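You operate a simulated robot arm through the tools that you are given. There is no shell and no other tool. Be economical: measure what you need, move in short steps, check, and stop when the job is done.

The job below is to be done with a simulated two-armed robot. You get a single attempt, and the scene is never put back.

JOB
Take the test card and leave it on the top of the strip table. Then open the green bench drawer, take the 133 cork block from the top of the test bench and leave it in the inside of the green bench drawer and shut the drawer again. Then put the green drain pan on the top of the test bench away on the small shelf over the two spouts. Then take the filter bowl and leave it on top of the yellow wax block on the top of the packing table. Then put the grey card tube on the top of the short steel table away on the step of the roll rack. Keep to this order. Set down upright: filter bowl, grey card tube.

The check looks at the end state, three seconds after you hand in, the way a careful person would. Anything else that was tipped, shoved, dropped, spilled or broken makes it a failure.

ROBOT AND FRAMES
Two 7-joint arms with fingered hands on one trunk, on a base that drives. Base frame: it is fixed to the floor where the robot stands at the start and does not move with it; the origin is under the middle of the robot, x ahead of it, y to its left, z up. Units: mm, degrees, N and s.
The left shoulder is at the start at [32, 173, 1367], the right one opposite. With the tool pointing down near the work surface each hand reaches from about 100 to 680 mm from the robot's upright axis, wherever it stands, measured 20 degrees to its own side. Places, roughly: filter bowl (6x6x8 cm) [800, -1400, 900]; green bench drawer [400, -400, 700]; green drain pan (16x21x8 cm) [800, -300, 900]; grey card tube (9x9x15 cm) [700, -1800, 900]; inside of the green bench drawer [500, -400, 700]; small shelf over the two spouts [-3400, -7600, 1200]; step of the roll rack [-1200, 0, 1000]; top of the strip table [-1400, -1400, 800]; yellow wax block (8x11x5 cm) [2700, -2100, 900]. Payload 3.5 kg a hand.
The TCP of each hand is the grasp point between the finger pads, 30 mm short of the fingertips. In the tool frame z runs along the fingers and y along their closing line. Largest opening 104 mm; the body of the gripper starts 35 mm behind the TCP. The gripper is a hand of 3 fingers: y runs from the thumb to the fingers, the wrist lies at [-15, -104, -178] in the tool frame, and closing takes about 1.5 s.
Orientation is that of the tool frame in the base frame, as [roll, pitch, yaw] about the fixed x, y, z axes, in that order (R = Rz(yaw) Ry(pitch) Rx(roll)). With the fingers straight down and the wrist toward the robot, the tool's x, y and z point along [0, 1, 0], [1, 0, 0] and [0, 0, -1] of the base frame.

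CONTROLS
- The arms move only by the tool drive_tool. It takes "left_motion", "right_motion" or both (then of equal length, played together; a hand with none holds still); each is a list of rows, each a list of 6 numbers: the shift along the tool's x, y, z in mm, then the turn, a rotation vector about the tool's x, y, z in degrees. In form: [[dx, dy, dz, rx, ry, rz], ...]. A call has 1 to 12 rows; each row shifts and turns the commanded pose from where the row before left it, along the tool's axes as they then stand. "left_fingers" and "right_fingers" are, for a hand that has rows, the finger opening in mm, from 0 to 104, set as the call begins (left out, the last holds). A row lasts 0.2 s, in which the tool goes at most 50 mm and 8.6 degrees; a call with a longer step from one row to the next is refused whole, and so is a gripper value outside its range. A pose out of reach is approached as far as the arm can. The call stops where the force on the tool passes 40 N (or 10 N more than at its start, if that is more) or the arm is blocked; 0.2 s more then pass. Each finger travels about 72 mm/s and halts on what it meets, pressing with about 31 N; the grip force reading is that of the motor and also rises with nothing between the fingers. The clock runs only during rows and for 0.2 s after the last one: add rows that do not move to give the fingers time. The reply holds the time, the measured pose of the TCP, the force on the tool along the base axes, the opening and the grip force, in the units named above and with some noise, with the torque about the TCP (base axes, N m) and any sound that the robot's microphone picked up.
- Cameras (640 x 400 px; columns grow to the right, rows downward): "scene" is now at [86.9, -24.5, 1504.9]; the picture's right is [-0.37, -0.93, 0.00], its down [-0.82, 0.33, -0.47] and it looks along [0.43, -0.17, -0.88] (base axes); focal length 294 px, centre (320, 200). "left" rides on the left gripper at [-64, -94, -117] in its tool frame; the picture's right is [-0.72, -0.33, 0.61], its down [0.64, -0.65, 0.40] and it looks along [0.27, 0.68, 0.68] (tool axes); focal length 238 px, centre (320, 200). "right" rides on the right gripper at [64, -94, -117] in its tool frame; the picture's right is [-0.72, 0.33, -0.61], its down [-0.64, -0.65, 0.40] and it looks along [-0.27, 0.68, 0.68] (tool axes); focal length 238 px, centre (320, 200). There is no depth. A picture from a camera that has moved, and an enlarged one, comes with that camera's place and axes in the base frame and with its lens.
- capture(camera): a new picture of that camera. No time passes.
- slide_trunk(by): slides the trunk up (or, below 0, down) by that many mm; the arms and the scene camera ride with it, the base frame stays. It gives what a move gives, with no picture.
- steer(legs): drives the robot by 1 to 6 legs, each [ahead, left, turn to the left] in mm, mm and degrees, along the robot's own axes; the way and the turn of a leg run together, so that a leg with both is an arc; at most 1500 mm and 180 degrees a leg. The arms and the cameras ride along, it lands a little off, and it stops where it bumps. It gives what a move gives.
- finger_targets(index, middle, thumb_bend, thumb_turn, hand): sets how far each is bent, from 0 (flat) to 1 (curled in); at 0.3 the hand is open as for a grip, at 0.7 the pads meet at the TCP. One left out holds its place. A second passes; each finger stops where it meets its share of the squeeze, and holds until it gets a number again. A gripper value or a shape takes the hand back. It gives what a move gives, with no picture; readings hold the bend of each and the force on the fingers (four entries, about 0 where the hand has none), thumb and palm. thumb_turn goes from beside the hand (0) to across from the fingers (1), as for a grip.
- set_grasp(shape, hand): the hand has 3 fingers and takes this shape, open, in about a second: jaw (thumb against the fingers, like two jaws); tri (thumb and two fingers); tip (a fingertip pinch); poke (one finger out to press); point (the index stretched); flat (the hand flat); cup (the hand cupped); fist (a fist). The gripper value then closes the fingers along that shape, each until it touches; the sizes above hold for jaw. It gives what a move gives, with no picture.
- turn_head(pan, tilt): turns the head with the scene camera to pan (to the left, within 86 degrees either way) and tilt (down, from -29 to 69), counted from straight ahead of the robot. It gives what a move gives.
- enlarge(camera, box): a new picture of the part [left, top, right, bottom] of that camera's present view, enlarged. No time passes.
- finish_job(): hands the job in; it is judged then, once.

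Work in short steps. Places have to be worked out from the pictures, the camera data and where the tool is seen: move nearer, look again, correct. Check each grasp and each placing, and mend what went wrong. You have 186 turns and 174 pictures in all, those below and enlarged ones among them. Open the grippers and draw the arms clear of the work before you hand the job in, unless the task says otherwise.

The tools are called after ">>>" as a command line: name --argument value ..., lists and objects as JSON in quotes. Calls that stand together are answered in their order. drive_tool: Moves the arms, as the interface text tells. Its arguments: {"type":"object","properties":{"left_motion":{"type":"array","items":{"type":"array","items":{"type":"number"}}},"left_fingers":{"type":"number"},"right_motion":{"type":"array","items":{"type":"array","items":{"type":"number"}}},"right_fingers":{"type":"number"}},"required":[]} The other tools are called the same way: slide_trunk (by) slides the trunk up or down; set_grasp (shape, hand) gives the hand a shape; finger_targets (index, middle, thumb_bend, thumb_turn, hand) moves the fingers one by one; steer (legs) drives the base; turn_head (pan, tilt) turns the head that bears the scene camera; capture (camera) takes a picture; enlarge (camera, box) takes an enlarged picture of a part of a camera's view; finish_job () hands the job in.

At the start:

```text
clock: 0.0
left_eef_pos: [290.0, 81.4, 1002.3]
left_tcp_rot: [-171.9, -23.1, 90.7]
left_contact_force: [0.1, -0.2, 0.6]
left_ft_torque: [0.02, -0.01, -0.02]
left_finger_gap: 103.8
left_grip_force: 0.0
left_shape: jaw
left_bend: [0.3, 0.3, 0.3, 0.98]
left_finger forces: [0.0, 0.1, 0.0, 0.0, 0.1, 0.0]
right_eef_pos: [344.6, -325.2, 1126.4]
right_tcp_rot: [-180.0, 0.0, 90.0]
right_contact_force: [0.5, 0.5, 0.3]
right_ft_torque: [-0.01, -0.02, -0.01]
right_finger_gap: 103.7
right_grip_force: 0.1
right_shape: jaw
right_bend: [0.3, 0.3, 0.3, 0.98]
right_finger forces: [0.1, 0.0, 0.1, 0.0, 0.0, 0.0]
trunk travel left (down, up): [-462.0, 292.0]
robot x, y, heading: [0.7, 0.1, -0.1]
head pan, tilt: [-21.8, 62.1]
```

scene: 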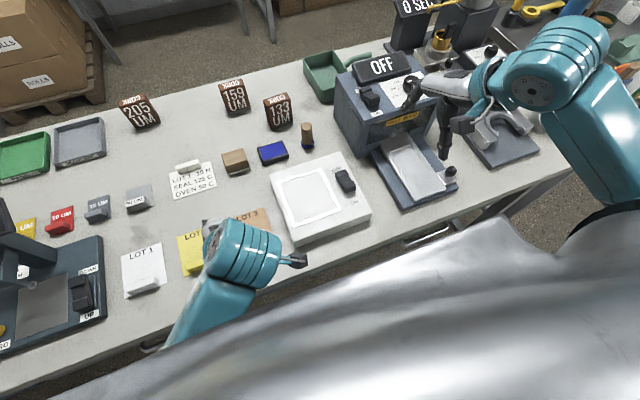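
right: 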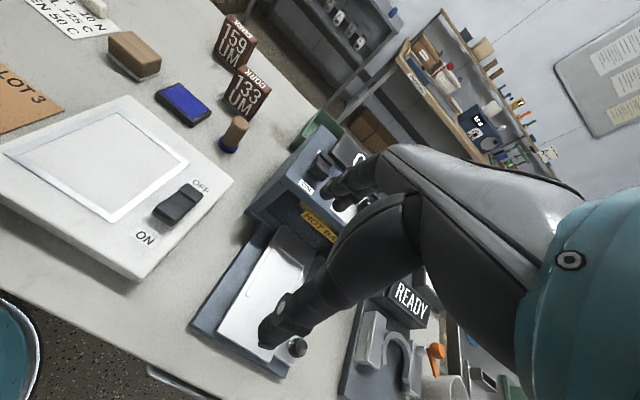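
left: 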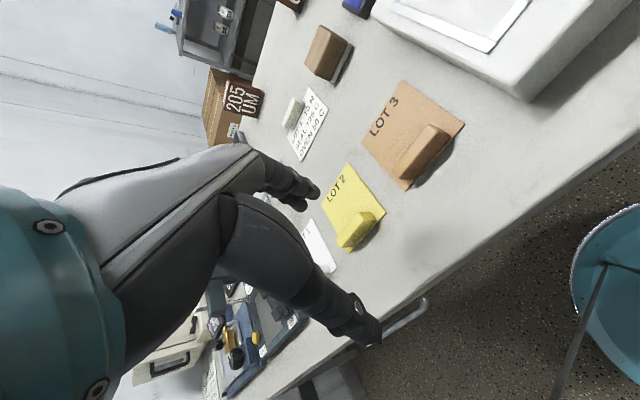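

I start by looking closer at the bench to identify the items.

>>> enlarge --camera "scene" --box '[0, 60, 320, 260]'

>>> enlarge --camera "scene" --box '[300, 0, 640, 212]'

```text
2.00 times, centred on (160, 160) of scene
camera zoom: at [86.9, -24.5, 1504.9], right [-0.37, -0.93, 0.0], down [-0.82, 0.33, -0.47], along [0.43, -0.17, -0.88], focal length 587 px, centre (640, 280)
```

zoom: 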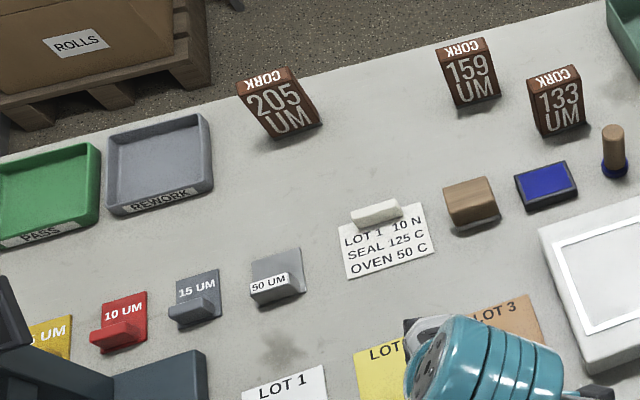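

```text
1.88 times, centred on (470, 106) of scene
camera zoom: at [86.9, -24.5, 1504.9], right [-0.37, -0.93, 0.0], down [-0.82, 0.33, -0.47], along [0.43, -0.17, -0.88], focal length 553 px, centre (38, 377)
```

zoom: 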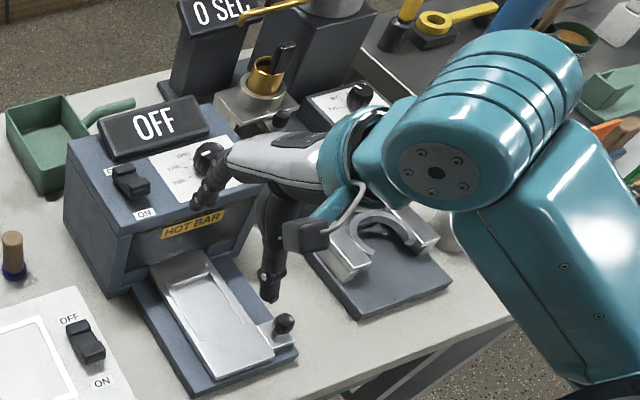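

The cork 133 and the green pan are visible; the test card isn't obvious. I'll pan the head around to map the room.

>>> turn_head --pan -60 --tilt 35

>>> capture --camera "scene"

>>> turn_head --pan 60 --tilt 35

>>> capture --camera "scene"

>>> turn_head --pan 0 --tilt 20

>>> capture --camera "scene"

```text
clock: 1.0
left_eef_pos: [290.2, 82.1, 1000.8]
left_tcp_rot: [-172.1, -23.2, 91.0]
left_contact_force: [-1.1, -0.4, -0.5]
left_ft_torque: [-0.01, -0.02, 0.02]
left_finger_gap: 103.6
left_grip_force: 0.0
left_shape: jaw
left_bend: [0.3, 0.3, 0.3, 0.98]
left_finger forces: [0.0, 0.0, 0.1, 0.0, 0.1, 0.1]
right_eef_pos: [342.6, -326.0, 1126.0]
right_tcp_rot: [179.9, 0.0, 90.0]
right_contact_force: [0.6, 0.2, -0.4]
right_ft_torque: [0.0, -0.02, -0.01]
right_finger_gap: 103.8
right_grip_force: 0.1
right_shape: jaw
right_bend: [0.3, 0.3, 0.3, 0.98]
right_finger forces: [0.0, 0.1, 0.0, 0.0, 0.0, 0.0]
trunk travel left (down, up): [-462.0, 292.0]
robot x, y, heading: [-3.0, 2.5, 0.2]
head pan, tilt: [-60.0, 35.0]
```

```text
168 pictures are left
camera scene: at [71.4, -76.8, 1541.5], right [-0.87, -0.5, 0.0], down [-0.29, 0.5, -0.82], along [0.41, -0.71, -0.57], focal length 294 px, centre (320, 200)
```

scene: 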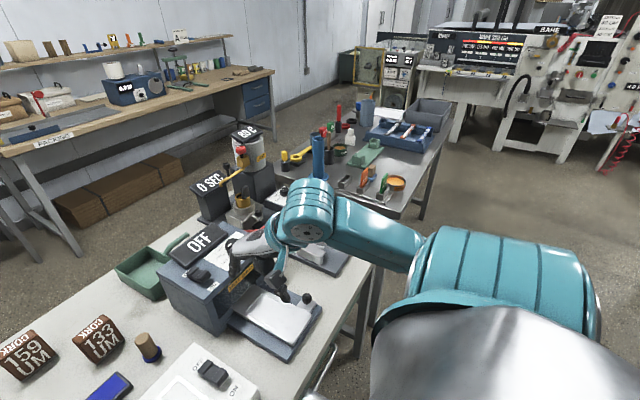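

```text
clock: 3.0
left_eef_pos: [291.1, 81.7, 1002.2]
left_tcp_rot: [-172.0, -23.1, 91.1]
left_contact_force: [-0.3, -0.8, -1.2]
left_ft_torque: [-0.02, 0.02, -0.01]
left_finger_gap: 103.5
left_grip_force: 0.0
left_shape: jaw
left_bend: [0.3, 0.3, 0.3, 0.98]
left_finger forces: [0.1, 0.0, 0.0, 0.0, 0.1, 0.1]
right_eef_pos: [344.0, -324.2, 1125.9]
right_tcp_rot: [180.0, 0.0, 90.1]
right_contact_force: [-0.4, -0.6, 0.6]
right_ft_torque: [0.02, -0.01, 0.02]
right_finger_gap: 103.8
right_grip_force: 0.0
right_shape: jaw
right_bend: [0.3, 0.3, 0.3, 0.98]
right_finger forces: [0.0, 0.0, 0.0, 0.1, 0.1, 0.0]
trunk travel left (down, up): [-462.0, 292.0]
robot x, y, heading: [1.7, -0.9, -0.1]
head pan, tilt: [60.0, 35.0]
```

```text
167 pictures are left
camera scene: at [71.4, 75.6, 1541.6], right [0.87, -0.5, 0.0], down [-0.29, -0.5, -0.82], along [0.41, 0.71, -0.57], focal length 294 px, centre (320, 200)
```

scene: 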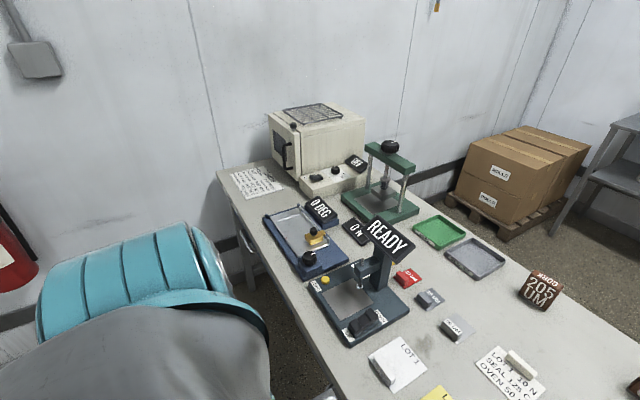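

```text
clock: 4.3
left_eef_pos: [291.1, 80.8, 1002.4]
left_tcp_rot: [-172.0, -23.2, 91.0]
left_contact_force: [0.2, -0.1, -0.7]
left_ft_torque: [0.01, 0.04, -0.01]
left_finger_gap: 103.4
left_grip_force: 0.0
left_shape: jaw
left_bend: [0.3, 0.3, 0.3, 0.98]
left_finger forces: [0.0, 0.1, 0.0, 0.0, 0.1, 0.1]
right_eef_pos: [343.1, -325.3, 1124.7]
right_tcp_rot: [179.9, 0.0, 90.2]
right_contact_force: [0.4, 0.1, 0.9]
right_ft_torque: [0.01, 0.01, 0.04]
right_finger_gap: 103.5
right_grip_force: 0.0
right_shape: jaw
right_bend: [0.3, 0.3, 0.3, 0.98]
right_finger forces: [0.1, 0.0, 0.0, 0.0, 0.1, 0.0]
trunk travel left (down, up): [-462.0, 292.0]
robot x, y, heading: [-1.8, -0.4, -0.2]
head pan, tilt: [0.0, 20.0]
```

```text
166 pictures are left
camera scene: at [120.4, -0.5, 1565.4], right [0.0, -1.0, 0.0], down [-0.34, 0.0, -0.94], along [0.94, 0.0, -0.34], focal length 294 px, centre (320, 200)
```

scene: 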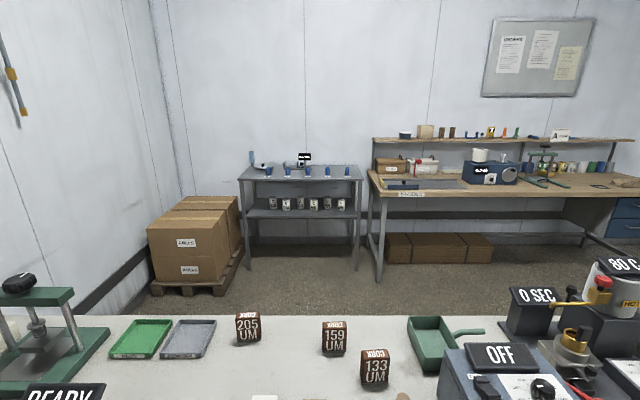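

The only "card"-like things so far are the LOT pieces and the settings note. I'll enlarge the far areas, then back off and look behind.

>>> enlarge --camera "scene" --box '[360, 100, 640, 275]'

>>> turn_head --pan -86 --tilt 15

>>> capture --camera "scene"

>>> steer --legs '[[-320, 0, 0], [0, 0, -90]]'

>>> capture --camera "scene"

>>> turn_head --pan -30 --tilt 15

>>> capture --camera "scene"

```text
2.29 times, centred on (500, 188) of scene
camera zoom: at [120.4, -0.5, 1565.4], right [0.0, -1.0, 0.0], down [-0.34, 0.0, -0.94], along [0.94, 0.0, -0.34], focal length 671 px, centre (-91, 229)
```

zoom: 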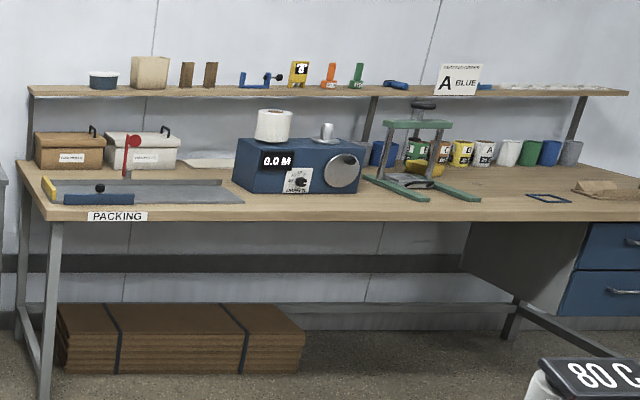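

```text
clock: 5.9
left_eef_pos: [289.9, 81.5, 1001.8]
left_tcp_rot: [-172.0, -23.1, 91.1]
left_contact_force: [0.0, 0.0, -0.6]
left_ft_torque: [-0.01, 0.0, 0.01]
left_finger_gap: 103.7
left_grip_force: 0.1
left_shape: jaw
left_bend: [0.3, 0.3, 0.3, 0.98]
left_finger forces: [0.0, 0.0, 0.0, 0.1, 0.1, 0.0]
right_eef_pos: [343.4, -324.2, 1125.5]
right_tcp_rot: [-180.0, 0.0, 90.1]
right_contact_force: [0.4, -0.3, 0.7]
right_ft_torque: [-0.01, 0.03, 0.0]
right_finger_gap: 103.7
right_grip_force: 0.1
right_shape: jaw
right_bend: [0.3, 0.3, 0.3, 0.98]
right_finger forces: [0.0, 0.1, 0.1, 0.1, 0.0, 0.1]
trunk travel left (down, up): [-462.0, 292.0]
robot x, y, heading: [1.3, -2.4, 0.1]
head pan, tilt: [-85.9, 15.0]
```

```text
164 pictures are left
camera scene: at [34.0, -93.8, 1573.6], right [-1.0, -0.07, 0.0], down [-0.02, 0.26, -0.97], along [0.07, -0.96, -0.26], focal length 294 px, centre (320, 200)
```

scene: 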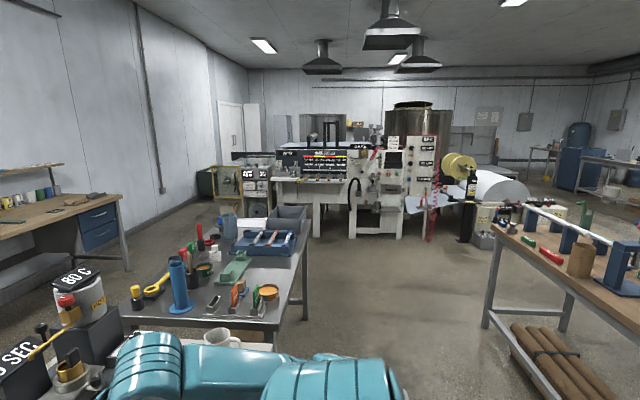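

```text
clock: 11.9
left_eef_pos: [-234.0, -291.0, 1001.8]
left_tcp_rot: [-172.0, -23.0, 1.2]
left_contact_force: [0.4, -0.8, 0.3]
left_ft_torque: [0.02, 0.01, 0.07]
left_finger_gap: 103.4
left_grip_force: 0.1
left_shape: jaw
left_bend: [0.3, 0.3, 0.3, 0.98]
left_finger forces: [0.0, 0.1, 0.1, 0.1, 0.1, 0.0]
right_eef_pos: [-639.9, -344.7, 1124.7]
right_tcp_rot: [-180.0, 0.0, 0.3]
right_contact_force: [-0.3, 0.0, -0.5]
right_ft_torque: [0.01, 0.0, 0.02]
right_finger_gap: 103.6
right_grip_force: 0.0
right_shape: jaw
right_bend: [0.3, 0.3, 0.3, 0.98]
right_finger forces: [0.0, 0.0, 0.0, 0.0, 0.0, 0.0]
trunk travel left (down, up): [-462.0, 292.0]
robot x, y, heading: [-315.7, 4.4, -89.7]
head pan, tilt: [-85.9, 15.0]
```

```text
163 pictures are left
camera scene: at [-409.5, -34.4, 1573.6], right [-0.08, 1.0, 0.0], down [0.26, 0.02, -0.97], along [-0.96, -0.07, -0.26], focal length 294 px, centre (320, 200)
```

scene: 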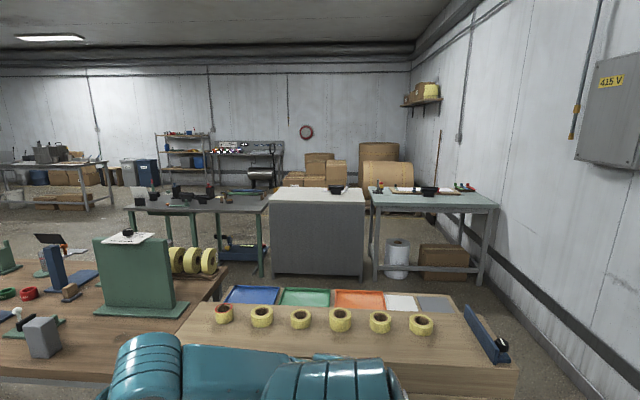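

```text
clock: 13.1
left_eef_pos: [-233.1, -291.3, 1001.9]
left_tcp_rot: [-172.0, -23.2, 1.5]
left_contact_force: [-0.1, -0.6, -0.3]
left_ft_torque: [0.01, 0.01, 0.01]
left_finger_gap: 103.4
left_grip_force: 0.1
left_shape: jaw
left_bend: [0.3, 0.3, 0.3, 0.98]
left_finger forces: [0.0, 0.0, 0.0, 0.0, 0.0, 0.0]
right_eef_pos: [-640.7, -344.9, 1124.5]
right_tcp_rot: [180.0, 0.0, 0.3]
right_contact_force: [0.0, -0.4, 0.1]
right_ft_torque: [0.0, 0.0, 0.0]
right_finger_gap: 103.7
right_grip_force: 0.0
right_shape: jaw
right_bend: [0.3, 0.3, 0.3, 0.98]
right_finger forces: [0.0, 0.0, 0.0, 0.0, 0.0, 0.0]
trunk travel left (down, up): [-462.0, 292.0]
robot x, y, heading: [-317.1, -4.2, -89.7]
head pan, tilt: [-30.0, 15.0]
```

```text
162 pictures are left
camera scene: at [-362.7, -108.5, 1573.6], right [-0.87, 0.5, 0.0], down [0.13, 0.22, -0.97], along [-0.48, -0.84, -0.26], focal length 294 px, centre (320, 200)
```

scene: 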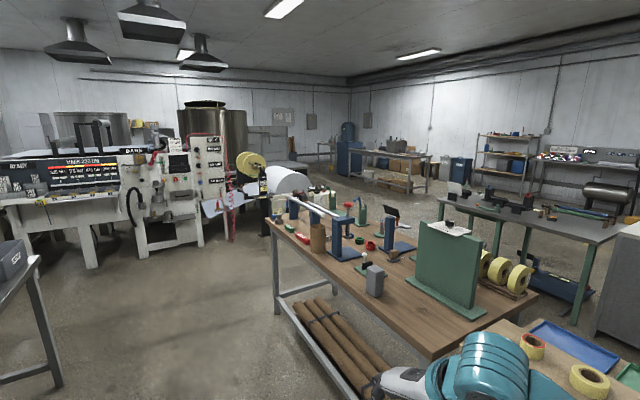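

A card lies on a green stand on the brown table. Zooming on it and the rest.

>>> enlarge --camera "scene" --box '[260, 170, 580, 370]'

>>> enlarge --camera "scene" --box '[0, 100, 320, 300]'

>>> enlarge --camera "scene" --box '[420, 120, 640, 260]'

>>> turn_head --pan -75 --tilt 40

>>> capture --camera "scene"

```text
2.00 times, centred on (420, 270) of scene
camera zoom: at [-362.7, -108.5, 1573.6], right [-0.87, 0.5, 0.0], down [0.13, 0.22, -0.97], along [-0.48, -0.84, -0.26], focal length 587 px, centre (120, 60)
```

zoom: 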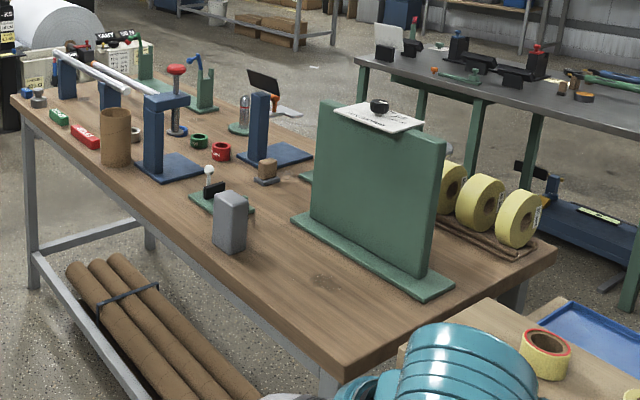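

```text
2.00 times, centred on (160, 200) of scene
camera zoom: at [-362.7, -108.5, 1573.6], right [-0.87, 0.5, 0.0], down [0.13, 0.22, -0.97], along [-0.48, -0.84, -0.26], focal length 587 px, centre (640, 200)
```

zoom: 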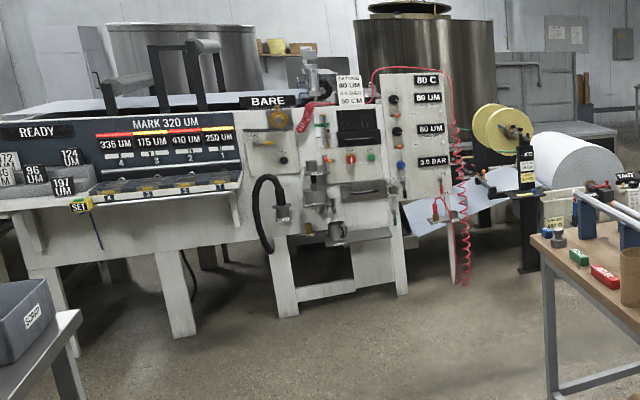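

```text
2.86 times, centred on (530, 190) of scene
camera zoom: at [-362.7, -108.5, 1573.6], right [-0.87, 0.5, 0.0], down [0.13, 0.22, -0.97], along [-0.48, -0.84, -0.26], focal length 839 px, centre (-280, 229)
```

zoom: 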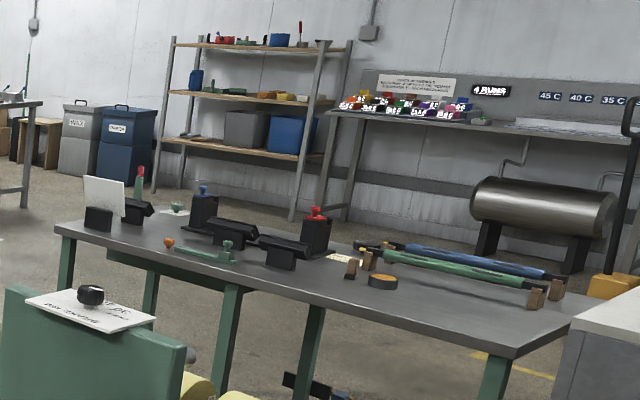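

```text
clock: 14.2
left_eef_pos: [-234.6, -290.1, 1002.5]
left_tcp_rot: [-172.0, -23.2, 1.3]
left_contact_force: [0.1, 0.6, -0.7]
left_ft_torque: [-0.01, -0.01, -0.01]
left_finger_gap: 103.9
left_grip_force: 0.0
left_shape: jaw
left_bend: [0.3, 0.3, 0.3, 0.98]
left_finger forces: [0.0, 0.1, 0.0, 0.1, 0.1, 0.1]
right_eef_pos: [-641.3, -346.2, 1125.0]
right_tcp_rot: [179.9, 0.1, 0.3]
right_contact_force: [0.6, 0.4, -0.1]
right_ft_torque: [-0.01, 0.02, -0.02]
right_finger_gap: 103.7
right_grip_force: 0.1
right_shape: jaw
right_bend: [0.3, 0.3, 0.3, 0.98]
right_finger forces: [0.1, 0.0, 0.1, 0.1, 0.0, 0.0]
trunk travel left (down, up): [-462.0, 292.0]
robot x, y, heading: [-318.5, 1.1, -89.6]
head pan, tilt: [-75.0, 40.0]
```

```text
158 pictures are left
camera scene: at [-398.3, -49.9, 1534.1], right [-0.26, 0.96, 0.0], down [0.62, 0.17, -0.77], along [-0.74, -0.2, -0.64], focal length 294 px, centre (320, 200)
```

scene: 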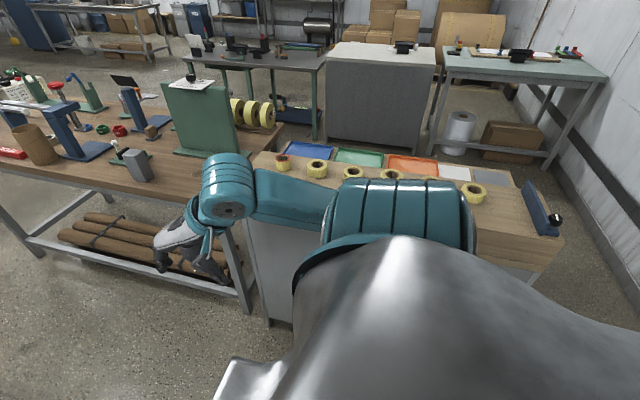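

>>> enlarge --camera "scene" --box '[130, 60, 290, 160]'

>>> enlarge --camera "scene" --box '[380, 10, 600, 148]'

>>> enlarge --camera "scene" --box '[0, 50, 200, 175]'

```text
4.00 times, centred on (210, 110) of scene
camera zoom: at [-398.3, -49.9, 1534.1], right [-0.26, 0.96, 0.0], down [0.62, 0.17, -0.77], along [-0.74, -0.2, -0.64], focal length 1175 px, centre (760, 560)
```

zoom: 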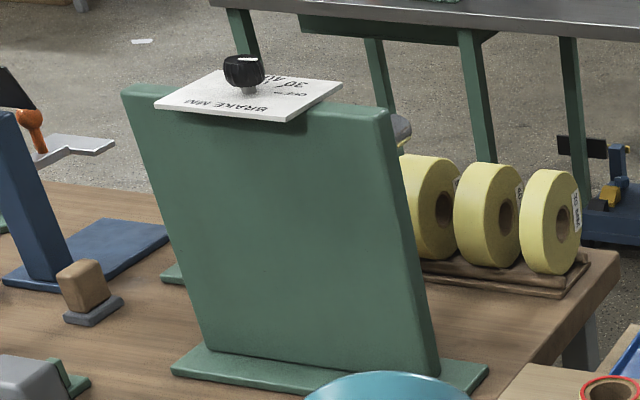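

```text
2.90 times, centred on (490, 79) of scene
camera zoom: at [-398.3, -49.9, 1534.1], right [-0.26, 0.96, 0.0], down [0.62, 0.17, -0.77], along [-0.74, -0.2, -0.64], focal length 851 px, centre (-173, 551)
```

zoom: 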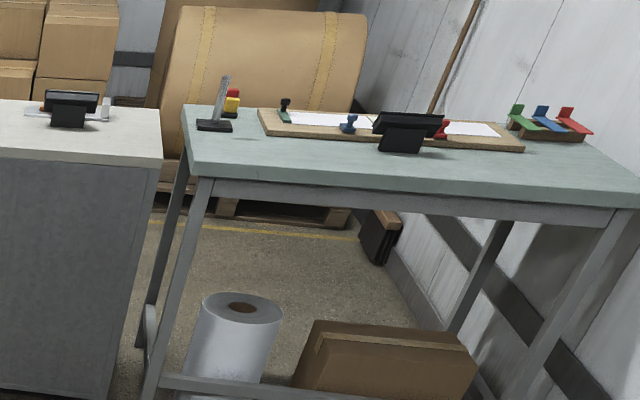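

```text
3.20 times, centred on (100, 112) of scene
camera zoom: at [-398.3, -49.9, 1534.1], right [-0.26, 0.96, 0.0], down [0.62, 0.17, -0.77], along [-0.74, -0.2, -0.64], focal length 940 px, centre (1024, 480)
```

zoom: 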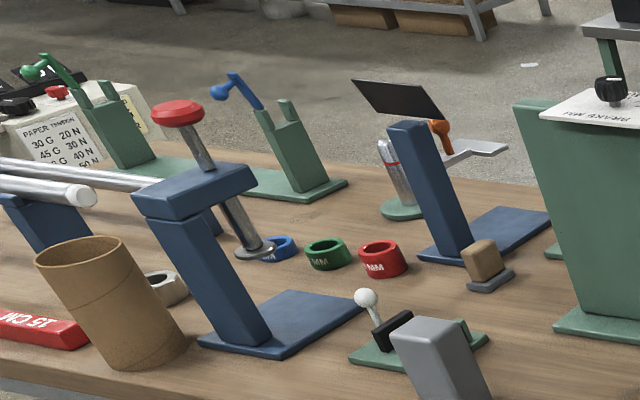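

The card on the green board reads "BRAKE MM" and belongs there; the best candidate is the "LOT 1 10 N / SEAL 125 C / OVEN 50 C" card on the test bench. I drive back to the bench and look at the rest of its left side.

>>> steer --legs '[[0, 0, 90], [310, 0, 0]]'

>>> turn_head --pan 50 --tilt 40

>>> enlarge --camera "scene" --box '[140, 60, 460, 260]'

>>> turn_head --pan 10 --tilt 55

>>> capture --camera "scene"

```text
clock: 20.2
left_eef_pos: [285.1, 94.5, 1001.5]
left_tcp_rot: [-172.0, -23.2, 92.2]
left_contact_force: [0.0, -0.5, -0.4]
left_ft_torque: [-0.03, 0.02, 0.02]
left_finger_gap: 103.6
left_grip_force: 0.1
left_shape: jaw
left_bend: [0.3, 0.3, 0.3, 0.98]
left_finger forces: [0.0, 0.0, 0.0, 0.0, 0.0, 0.0]
right_eef_pos: [346.8, -312.1, 1125.1]
right_tcp_rot: [180.0, 0.0, 91.2]
right_contact_force: [0.0, -0.3, -0.4]
right_ft_torque: [-0.02, 0.03, 0.01]
right_finger_gap: 103.7
right_grip_force: 0.0
right_shape: jaw
right_bend: [0.3, 0.3, 0.3, 0.98]
right_finger forces: [0.1, 0.1, 0.0, 0.0, 0.1, 0.0]
trunk travel left (down, up): [-462.0, 292.0]
robot x, y, heading: [-2.4, 7.4, 0.9]
head pan, tilt: [-75.0, 40.0]
```

```text
clock: 22.3
left_eef_pos: [285.2, 93.7, 1001.1]
left_tcp_rot: [-171.9, -23.2, 92.2]
left_contact_force: [-0.1, 0.4, 0.3]
left_ft_torque: [0.01, 0.01, 0.0]
left_finger_gap: 104.0
left_grip_force: 0.0
left_shape: jaw
left_bend: [0.3, 0.3, 0.3, 0.98]
left_finger forces: [0.0, 0.1, 0.0, 0.0, 0.2, 0.0]
right_eef_pos: [345.6, -311.2, 1125.1]
right_tcp_rot: [-180.0, -0.1, 91.3]
right_contact_force: [-0.1, 0.5, -0.1]
right_ft_torque: [0.03, -0.03, -0.02]
right_finger_gap: 103.7
right_grip_force: 0.0
right_shape: jaw
right_bend: [0.3, 0.3, 0.3, 0.98]
right_finger forces: [0.1, 0.1, 0.1, 0.0, 0.1, 0.1]
trunk travel left (down, up): [-462.0, 292.0]
robot x, y, heading: [-2.1, 5.0, 1.3]
head pan, tilt: [50.0, 40.0]
```

```text
2.00 times, centred on (300, 160) of scene
camera zoom: at [76.3, 72.0, 1534.0], right [0.78, -0.63, 0.0], down [-0.4, -0.5, -0.77], along [0.48, 0.6, -0.64], focal length 587 px, centre (360, 280)
```

zoom: 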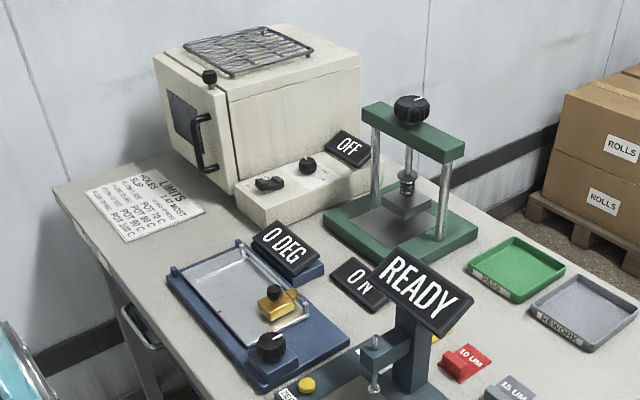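

```text
clock: 23.3
left_eef_pos: [285.3, 94.3, 1002.3]
left_tcp_rot: [-172.0, -23.2, 92.2]
left_contact_force: [0.6, -0.3, 0.2]
left_ft_torque: [-0.01, 0.01, -0.01]
left_finger_gap: 103.9
left_grip_force: 0.0
left_shape: jaw
left_bend: [0.3, 0.3, 0.3, 0.98]
left_finger forces: [0.0, 0.0, 0.1, 0.1, 0.0, 0.0]
right_eef_pos: [346.6, -313.0, 1125.8]
right_tcp_rot: [179.9, 0.0, 91.2]
right_contact_force: [0.1, -0.2, 0.1]
right_ft_torque: [-0.01, 0.0, 0.01]
right_finger_gap: 103.7
right_grip_force: 0.1
right_shape: jaw
right_bend: [0.3, 0.3, 0.3, 0.98]
right_finger forces: [0.0, 0.0, 0.0, 0.0, 0.0, 0.0]
trunk travel left (down, up): [-462.0, 292.0]
robot x, y, heading: [-7.3, 6.2, 1.2]
head pan, tilt: [10.0, 55.0]
```

```text
153 pictures are left
camera scene: at [93.7, 19.8, 1513.4], right [0.19, -0.98, 0.0], down [-0.8, -0.16, -0.57], along [0.56, 0.11, -0.82], focal length 294 px, centre (320, 200)
```

scene: 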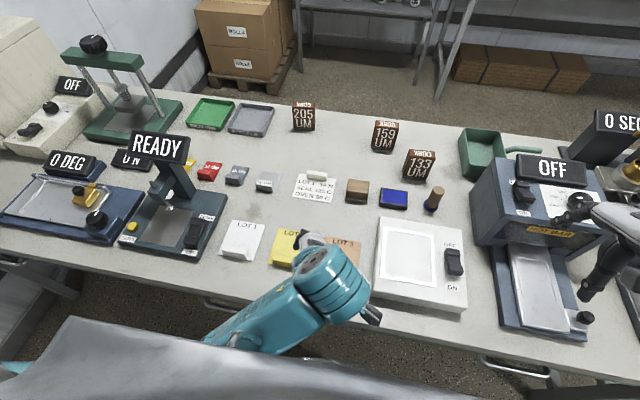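

The LOT 1 settings card's white bar handle is at about (607, 130). I level the left hand to point down and move above it.

>>> drive_tool --left_motion '[[0, 0, 0, -8, 0, 0], [0, 0, 0, 0, -7.7, 0], [0, 0, 0, 0, -7.7, 0], [0, 0, 0, 0, -7.8, 0], [5, 45, 0, 0, 0, 2], [5, 45, 0, 0, 0, 0], [5, 45, 0, 0, 0, 0], [5, 45, 0, 0, 0, 0], [5, 45, 0, 0, 0, 0], [5, 40, 0, 0, 0, 0], [5, 0, 0, 0, 0, 0]]'

>>> capture --camera "left"

>>> capture --camera "scene"

```text
clock: 25.7
left_eef_pos: [548.2, 130.2, 1000.8]
left_tcp_rot: [180.0, 0.1, 90.1]
left_contact_force: [0.9, 0.8, 0.6]
left_ft_torque: [-0.03, -0.01, 0.01]
left_finger_gap: 103.9
left_grip_force: 0.0
left_shape: jaw
left_bend: [0.3, 0.3, 0.3, 0.98]
left_finger forces: [0.1, 0.0, 0.0, 0.0, 0.0, 0.0]
right_eef_pos: [344.8, -312.3, 1125.7]
right_tcp_rot: [180.0, 0.0, 91.3]
right_contact_force: [-0.6, -0.9, 0.5]
right_ft_torque: [0.01, -0.01, 0.0]
right_finger_gap: 103.9
right_grip_force: 0.0
right_shape: jaw
right_bend: [0.3, 0.3, 0.3, 0.98]
right_finger forces: [0.2, 0.1, 0.0, 0.0, 0.1, 0.0]
trunk travel left (down, up): [-462.0, 292.0]
robot x, y, heading: [-8.4, 7.6, 1.4]
head pan, tilt: [10.0, 55.0]
```

```text
152 pictures are left
camera left: at [455.4, 65.9, 1118.9], right [-0.32, -0.72, -0.61], down [-0.65, 0.64, -0.41], along [0.68, 0.27, -0.68], focal length 238 px, centre (320, 200)
```

left: 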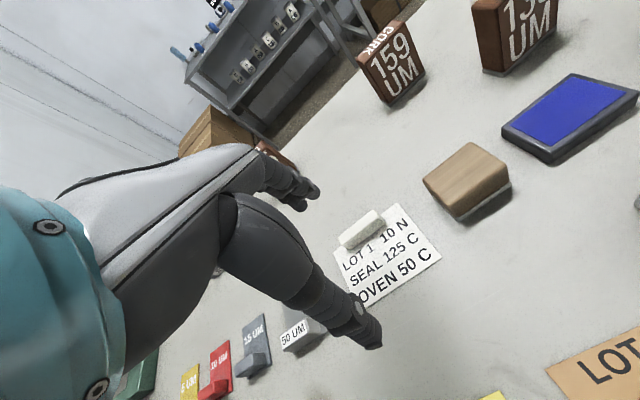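

```text
151 pictures are left
camera scene: at [93.1, 19.9, 1513.4], right [0.19, -0.98, 0.0], down [-0.8, -0.16, -0.57], along [0.56, 0.11, -0.82], focal length 294 px, centre (320, 200)
```

scene: 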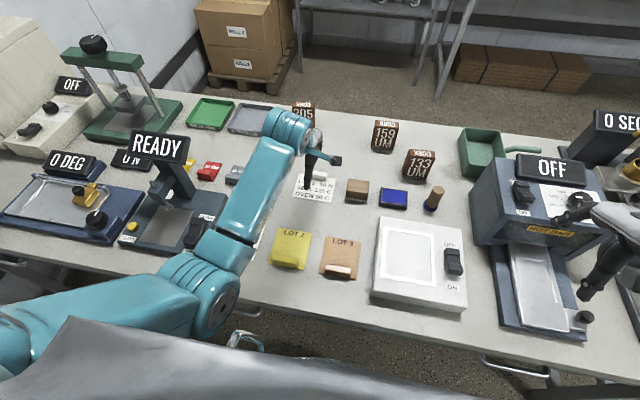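

Handle from the hand camera: x≈617, y 100–166, aligned with y. I move over it and descend with a moderate opening.

>>> drive_tool --left_motion '[[1, 35, 0, 0, 0, 0], [1, 34, 0, 0, 0, 0], [0, 0, 35, 0, 0, 0], [0, 0, 35, 0, 0, 0], [0, 0, 25, 0, 0, 0], [0, 0, 0, 0, 0, 0]]' --left_fingers 70

>>> capture --camera "left"

```text
clock: 27.1
left_eef_pos: [619.2, 135.7, 907.6]
left_tcp_rot: [-179.9, 0.1, 90.1]
left_contact_force: [0.5, 0.3, 0.1]
left_ft_torque: [0.01, 0.01, 0.02]
left_finger_gap: 70.4
left_grip_force: 0.1
left_shape: jaw
left_bend: [0.28, 0.38, 0.6, 0.99]
left_finger forces: [0.0, 0.0, 0.0, 0.0, 0.0, 0.1]
right_eef_pos: [345.9, -312.3, 1125.9]
right_tcp_rot: [179.9, 0.0, 91.1]
right_contact_force: [-0.1, -0.5, -0.1]
right_ft_torque: [-0.03, -0.02, -0.03]
right_finger_gap: 103.7
right_grip_force: 0.0
right_shape: jaw
right_bend: [0.3, 0.3, 0.3, 0.98]
right_finger forces: [0.0, 0.0, 0.0, 0.0, 0.1, 0.0]
trunk travel left (down, up): [-462.0, 292.0]
robot x, y, heading: [-3.6, 9.1, 1.3]
head pan, tilt: [10.0, 55.0]
```

```text
150 pictures are left
camera left: at [525.5, 71.1, 1025.1], right [-0.32, -0.72, -0.61], down [-0.65, 0.64, -0.41], along [0.68, 0.27, -0.68], focal length 238 px, centre (320, 200)
```

left: 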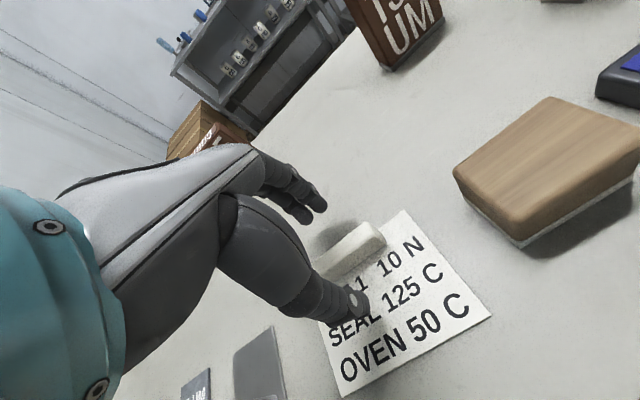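

Handle is centred between the fingers. I descend and close.

>>> drive_tool --left_motion '[[0, 0, 22, 0, 0, 0], [0, 0, 0, 0, 0, 0]]'

>>> drive_tool --left_motion '[[0, 0, 0, 0, 0, 0], [0, 0, 0, 0, 0, 0], [0, 0, 0, 0, 0, 0], [0, 0, 0, 0, 0, 0], [0, 0, 0, 0, 0, 0], [0, 0, 0, 0, 0, 0], [0, 0, 0, 0, 0, 0]]' --left_fingers 5

>>> capture --camera "left"

```text
clock: 27.7
left_eef_pos: [615.1, 136.5, 885.9]
left_tcp_rot: [179.9, 0.0, 90.2]
left_contact_force: [0.1, -0.1, 0.8]
left_ft_torque: [-0.01, -0.02, 0.01]
left_finger_gap: 70.2
left_grip_force: 0.0
left_shape: jaw
left_bend: [0.28, 0.38, 0.6, 0.99]
left_finger forces: [0.1, 0.0, 0.1, 0.0, 0.0, 0.0]
left hand out of reach, approached as far as the arm can: row 1
right_eef_pos: [345.6, -311.5, 1126.2]
right_tcp_rot: [-180.0, 0.0, 91.2]
right_contact_force: [-0.6, -0.7, 0.8]
right_ft_torque: [-0.02, 0.02, 0.02]
right_finger_gap: 103.8
right_grip_force: 0.1
right_shape: jaw
right_bend: [0.3, 0.3, 0.3, 0.98]
right_finger forces: [0.0, 0.1, 0.1, 0.1, 0.0, 0.0]
trunk travel left (down, up): [-462.0, 292.0]
robot x, y, heading: [-5.2, 5.5, 1.0]
head pan, tilt: [10.0, 55.0]
```

```text
clock: 29.3
left_eef_pos: [616.3, 135.7, 885.4]
left_tcp_rot: [-180.0, 0.0, 90.3]
left_contact_force: [-0.1, -0.3, 0.4]
left_ft_torque: [-0.01, 0.02, 0.0]
left_finger_gap: 9.9
left_grip_force: 31.2
left_shape: jaw
left_bend: [0.72, 0.65, 0.73, 1.0]
left_finger forces: [18.1, 9.7, 0.0, 0.1, 27.6, 0.1]
right_eef_pos: [345.7, -311.9, 1124.7]
right_tcp_rot: [-180.0, 0.1, 91.2]
right_contact_force: [-0.5, -0.3, -0.3]
right_ft_torque: [-0.02, -0.01, 0.01]
right_finger_gap: 103.4
right_grip_force: 0.0
right_shape: jaw
right_bend: [0.3, 0.3, 0.3, 0.98]
right_finger forces: [0.0, 0.0, 0.0, 0.1, 0.1, 0.0]
trunk travel left (down, up): [-462.0, 292.0]
robot x, y, heading: [-6.2, 4.9, 1.3]
head pan, tilt: [10.0, 55.0]
```

```text
149 pictures are left
camera left: at [521.0, 73.0, 1004.4], right [-0.32, -0.72, -0.61], down [-0.65, 0.64, -0.4], along [0.68, 0.27, -0.68], focal length 238 px, centre (320, 200)
```

left: 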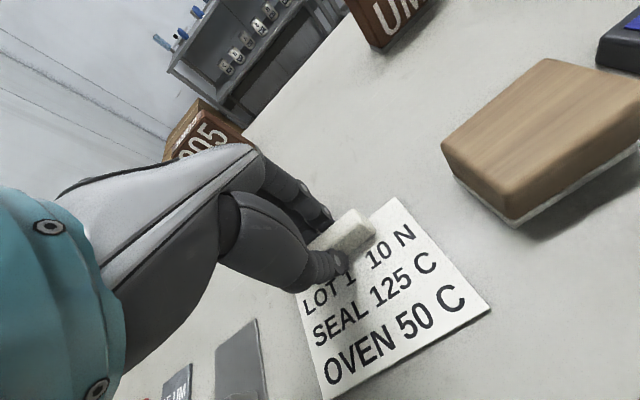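

The handle is gripped (gap 10, force 31). I lift and draw the card back toward the body.

>>> drive_tool --left_motion '[[0, 0, -40, 0, 0, 0], [0, 0, -45, 0, 0, 0], [0, 0, -45, 0, 0, 0], [0, -45, -15, 0, 0, 0], [0, -45, 0, 0, 0, 0], [0, -45, 0, 0, 0, 0], [0, -45, 0, 0, 0, 0], [0, -45, 0, 0, 0, 0]]'

>>> capture --camera "left"

```text
clock: 31.1
left_eef_pos: [395.8, 153.1, 1041.2]
left_tcp_rot: [178.4, -1.9, 90.8]
left_contact_force: [0.3, 0.5, 0.2]
left_ft_torque: [0.0, -0.01, 0.03]
left_finger_gap: 9.8
left_grip_force: 30.8
left_shape: jaw
left_bend: [0.72, 0.65, 0.74, 1.0]
left_finger forces: [18.1, 9.7, 0.0, 0.0, 27.8, 0.0]
right_eef_pos: [344.5, -312.5, 1126.5]
right_tcp_rot: [179.9, 0.0, 91.2]
right_contact_force: [-0.2, 0.5, 0.5]
right_ft_torque: [0.01, 0.0, 0.02]
right_finger_gap: 103.6
right_grip_force: 0.0
right_shape: jaw
right_bend: [0.3, 0.3, 0.3, 0.98]
right_finger forces: [0.1, 0.1, 0.1, 0.0, 0.0, 0.1]
trunk travel left (down, up): [-462.0, 292.0]
robot x, y, heading: [-4.2, 5.9, 1.0]
head pan, tilt: [10.0, 55.0]
```

```text
148 pictures are left
camera left: at [300.3, 84.5, 1153.9], right [-0.3, -0.7, -0.65], down [-0.65, 0.65, -0.4], along [0.7, 0.3, -0.65], focal length 238 px, centre (320, 200)
```

left: 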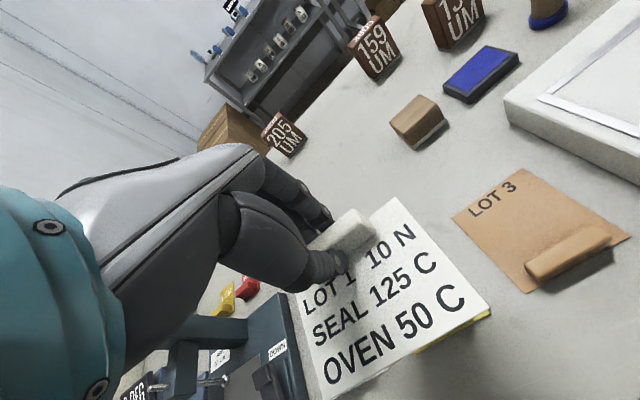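

The card is held well. I tuck the right arm, back off, turn to face the strip table, and look.

>>> drive_tool --right_motion '[[0, -45, 0, 0, 0, 0], [0, -45, 0, 0, 0, 0], [0, -40, 0, 0, 0, 0]]'

>>> steer --legs '[[-400, 0, 0], [0, 0, 179], [0, 680, 0]]'

>>> turn_head --pan 10 --tilt 45

>>> capture --camera "scene"

```text
clock: 31.9
left_eef_pos: [395.3, 151.9, 1038.6]
left_tcp_rot: [178.9, -2.0, 90.5]
left_contact_force: [0.0, -0.2, -0.6]
left_ft_torque: [0.01, -0.04, -0.01]
left_finger_gap: 9.9
left_grip_force: 30.6
left_shape: jaw
left_bend: [0.72, 0.65, 0.74, 1.0]
left_finger forces: [18.2, 9.7, 0.0, 0.1, 27.8, 0.0]
right_eef_pos: [286.2, -369.5, 1094.1]
right_tcp_rot: [180.0, 0.0, 91.3]
right_contact_force: [-0.6, -0.6, -0.1]
right_ft_torque: [-0.02, 0.02, -0.04]
right_finger_gap: 103.8
right_grip_force: 0.0
right_shape: jaw
right_bend: [0.3, 0.3, 0.3, 0.98]
right_finger forces: [0.1, 0.0, 0.0, 0.1, 0.0, 0.0]
right hand out of reach, approached as far as the arm can: row 1, 2, 3
trunk travel left (down, up): [-462.0, 292.0]
robot x, y, heading: [-5.3, 8.3, 1.2]
head pan, tilt: [10.0, 55.0]
```

```text
clock: 45.1
left_eef_pos: [-774.9, -821.7, 1029.3]
left_tcp_rot: [-180.0, -2.2, -89.7]
left_contact_force: [0.1, 0.7, 0.1]
left_ft_torque: [0.02, 0.0, 0.01]
left_finger_gap: 9.4
left_grip_force: 31.1
left_shape: jaw
left_bend: [0.72, 0.65, 0.74, 1.0]
left_finger forces: [18.0, 9.4, 0.0, 0.1, 27.2, 0.0]
right_eef_pos: [-677.4, -301.0, 1092.2]
right_tcp_rot: [-179.9, -0.1, -88.6]
right_contact_force: [-0.1, -0.4, -0.2]
right_ft_torque: [-0.02, 0.0, -0.02]
right_finger_gap: 103.7
right_grip_force: 0.1
right_shape: jaw
right_bend: [0.3, 0.3, 0.3, 0.98]
right_finger forces: [0.0, 0.0, 0.1, 0.1, 0.0, 0.0]
trunk travel left (down, up): [-462.0, 292.0]
robot x, y, heading: [-383.9, -677.6, -178.7]
head pan, tilt: [10.0, 55.0]
```

```text
clock: 45.9
left_eef_pos: [-776.5, -822.4, 1029.3]
left_tcp_rot: [-180.0, -2.4, -89.7]
left_contact_force: [0.0, -0.5, -0.4]
left_ft_torque: [-0.05, -0.03, -0.05]
left_finger_gap: 9.6
left_grip_force: 30.9
left_shape: jaw
left_bend: [0.72, 0.65, 0.74, 1.0]
left_finger forces: [17.8, 9.4, 0.1, 0.0, 27.3, 0.0]
right_eef_pos: [-676.6, -300.2, 1093.0]
right_tcp_rot: [-179.9, -0.1, -88.7]
right_contact_force: [0.2, 0.0, 0.5]
right_ft_torque: [0.01, 0.01, 0.05]
right_finger_gap: 103.6
right_grip_force: 0.0
right_shape: jaw
right_bend: [0.3, 0.3, 0.3, 0.98]
right_finger forces: [0.0, 0.0, 0.0, 0.1, 0.1, 0.1]
trunk travel left (down, up): [-462.0, 292.0]
robot x, y, heading: [-387.3, -677.5, -178.7]
head pan, tilt: [10.0, 45.0]
```

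```text
147 pictures are left
camera scene: at [-488.3, -692.9, 1526.7], right [-0.2, 0.98, 0.0], down [0.69, 0.14, -0.71], along [-0.69, -0.14, -0.71], focal length 294 px, centre (320, 200)
```

scene: 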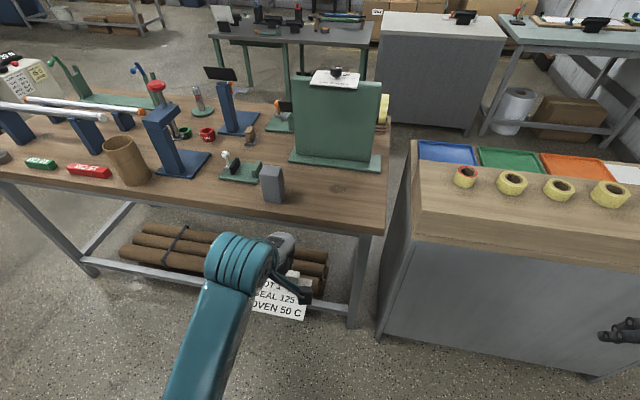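

I zoom on the landing area and the roll rack to get the edges right.

>>> enlarge --camera "scene" --box '[320, 110, 640, 310]'

```text
2.00 times, centred on (480, 210) of scene
camera zoom: at [-488.3, -692.9, 1526.7], right [-0.2, 0.98, 0.0], down [0.69, 0.14, -0.71], along [-0.69, -0.14, -0.71], focal length 587 px, centre (0, 180)
```

zoom: 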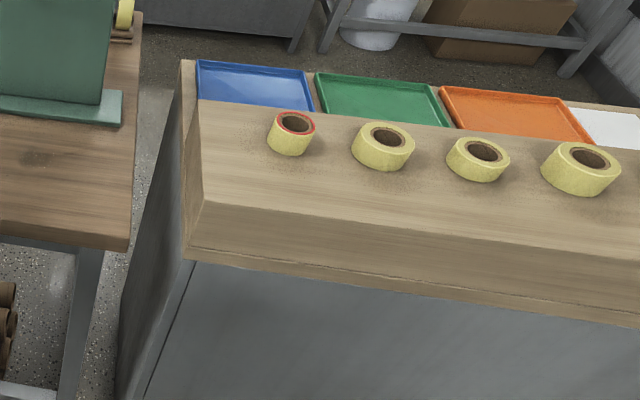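

Rack front is near x≈-1008, table edge ≈-1085. I raise the right hand for clearance, drive ahead 305 mm, and look.

>>> drive_tool --right_motion '[[0, 0, -40, 0, 0, 0], [0, 0, -40, 0, 0, 0]]'

>>> steer --legs '[[305, 0, 0]]'

>>> capture --camera "scene"

>>> capture --camera "left"

```text
clock: 46.5
left_eef_pos: [-775.7, -824.0, 1028.8]
left_tcp_rot: [179.9, -2.4, -89.7]
left_contact_force: [0.9, -0.1, 0.5]
left_ft_torque: [0.02, 0.01, 0.01]
left_finger_gap: 9.9
left_grip_force: 30.8
left_shape: jaw
left_bend: [0.72, 0.65, 0.74, 1.0]
left_finger forces: [17.9, 9.5, 0.0, 0.1, 27.2, 0.0]
right_eef_pos: [-690.3, -286.1, 1167.7]
right_tcp_rot: [-179.8, -0.1, -88.6]
right_contact_force: [-0.4, 0.2, 0.0]
right_ft_torque: [-0.02, 0.03, -0.01]
right_finger_gap: 104.0
right_grip_force: 0.1
right_shape: jaw
right_bend: [0.3, 0.3, 0.3, 0.98]
right_finger forces: [0.0, 0.0, 0.0, 0.0, 0.1, 0.1]
right hand out of reach, approached as far as the arm can: row 1, 2
trunk travel left (down, up): [-462.0, 292.0]
robot x, y, heading: [-384.3, -677.6, -178.7]
head pan, tilt: [10.0, 45.0]
```

```text
clock: 48.5
left_eef_pos: [-1078.9, -830.5, 1028.8]
left_tcp_rot: [-179.9, -2.4, -89.7]
left_contact_force: [-1.0, -0.7, -0.8]
left_ft_torque: [0.01, -0.03, 0.0]
left_finger_gap: 9.7
left_grip_force: 31.0
left_shape: jaw
left_bend: [0.72, 0.65, 0.74, 1.0]
left_finger forces: [17.9, 9.4, 0.0, 0.0, 27.3, 0.0]
right_eef_pos: [-993.7, -294.8, 1167.1]
right_tcp_rot: [-179.9, -0.1, -88.4]
right_contact_force: [0.6, 0.1, -0.2]
right_ft_torque: [-0.02, -0.01, 0.0]
right_finger_gap: 103.7
right_grip_force: 0.1
right_shape: jaw
right_bend: [0.3, 0.3, 0.3, 0.98]
right_finger forces: [0.0, 0.0, 0.0, 0.0, 0.0, 0.1]
trunk travel left (down, up): [-462.0, 292.0]
robot x, y, heading: [-689.8, -684.6, -178.5]
head pan, tilt: [10.0, 45.0]
```

```text
145 pictures are left
camera scene: at [-791.9, -700.2, 1526.7], right [-0.2, 0.98, 0.0], down [0.69, 0.14, -0.71], along [-0.69, -0.14, -0.71], focal length 294 px, centre (320, 200)
```

scene: 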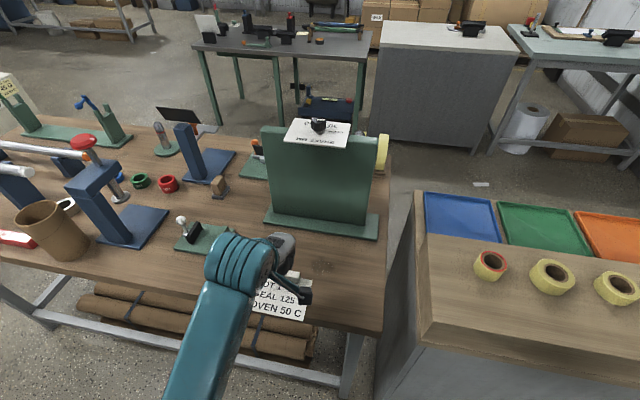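

```text
144 pictures are left
camera left: at [-985.1, -761.4, 1144.2], right [0.32, 0.69, -0.64], down [0.66, -0.65, -0.38], along [-0.68, -0.3, -0.67], focal length 238 px, centre (320, 200)
```

left: 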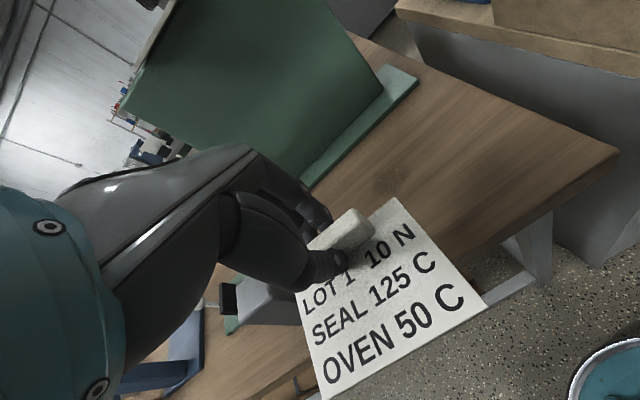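

Free space is around (-1225, -775). I move the card over it and descend partway.

>>> drive_tool --left_motion '[[-14, 36, 0, 0, -2.4, 0], [-14, 37, 0, 0, 0, 0], [-14, 37, 0, 0, 0, 0], [-13, 36, 0, 0, 0, 0], [0, 0, 40, 0, 0, 0], [0, 0, 40, 0, 0, 0], [0, 0, 30, 0, 0, 0], [0, 0, 0, 0, 0, 0]]'

>>> capture --camera "scene"

>>> capture --camera "left"

```text
clock: 50.3
left_eef_pos: [-1228.5, -782.5, 922.6]
left_tcp_rot: [179.6, -0.5, -89.3]
left_contact_force: [0.0, 0.1, 0.8]
left_ft_torque: [-0.04, 0.01, 0.01]
left_finger_gap: 9.7
left_grip_force: 31.4
left_shape: jaw
left_bend: [0.72, 0.65, 0.74, 1.0]
left_finger forces: [17.9, 9.4, 0.1, 0.0, 27.3, 0.1]
right_eef_pos: [-992.3, -293.9, 1166.8]
right_tcp_rot: [-179.9, 0.0, -88.4]
right_contact_force: [-0.6, 0.2, -0.3]
right_ft_torque: [-0.02, -0.01, -0.01]
right_finger_gap: 103.9
right_grip_force: 0.1
right_shape: jaw
right_bend: [0.3, 0.3, 0.3, 0.98]
right_finger forces: [0.1, 0.0, 0.0, 0.0, 0.1, 0.0]
trunk travel left (down, up): [-462.0, 292.0]
robot x, y, heading: [-683.4, -683.4, -178.9]
head pan, tilt: [10.0, 45.0]
```

```text
143 pictures are left
camera scene: at [-791.2, -700.2, 1526.8], right [-0.2, 0.98, 0.0], down [0.69, 0.14, -0.71], along [-0.69, -0.14, -0.71], focal length 294 px, centre (320, 200)
```

scene: 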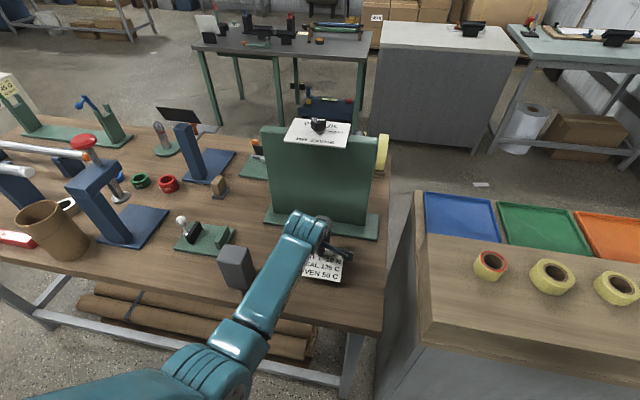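

```text
142 pictures are left
camera left: at [-1133.4, -716.1, 1039.4], right [0.31, 0.72, -0.62], down [0.66, -0.64, -0.4], along [-0.69, -0.28, -0.67], focal length 238 px, centre (320, 200)
```

left: 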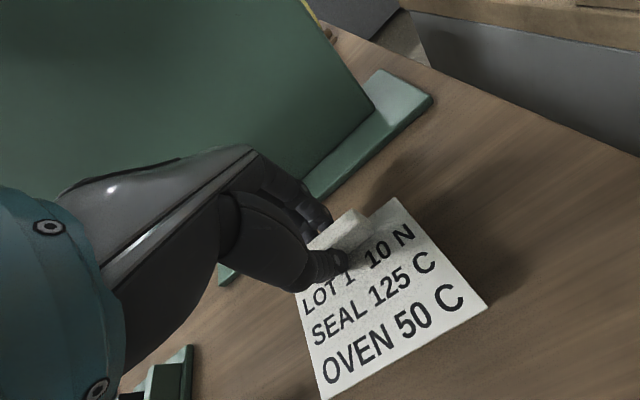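

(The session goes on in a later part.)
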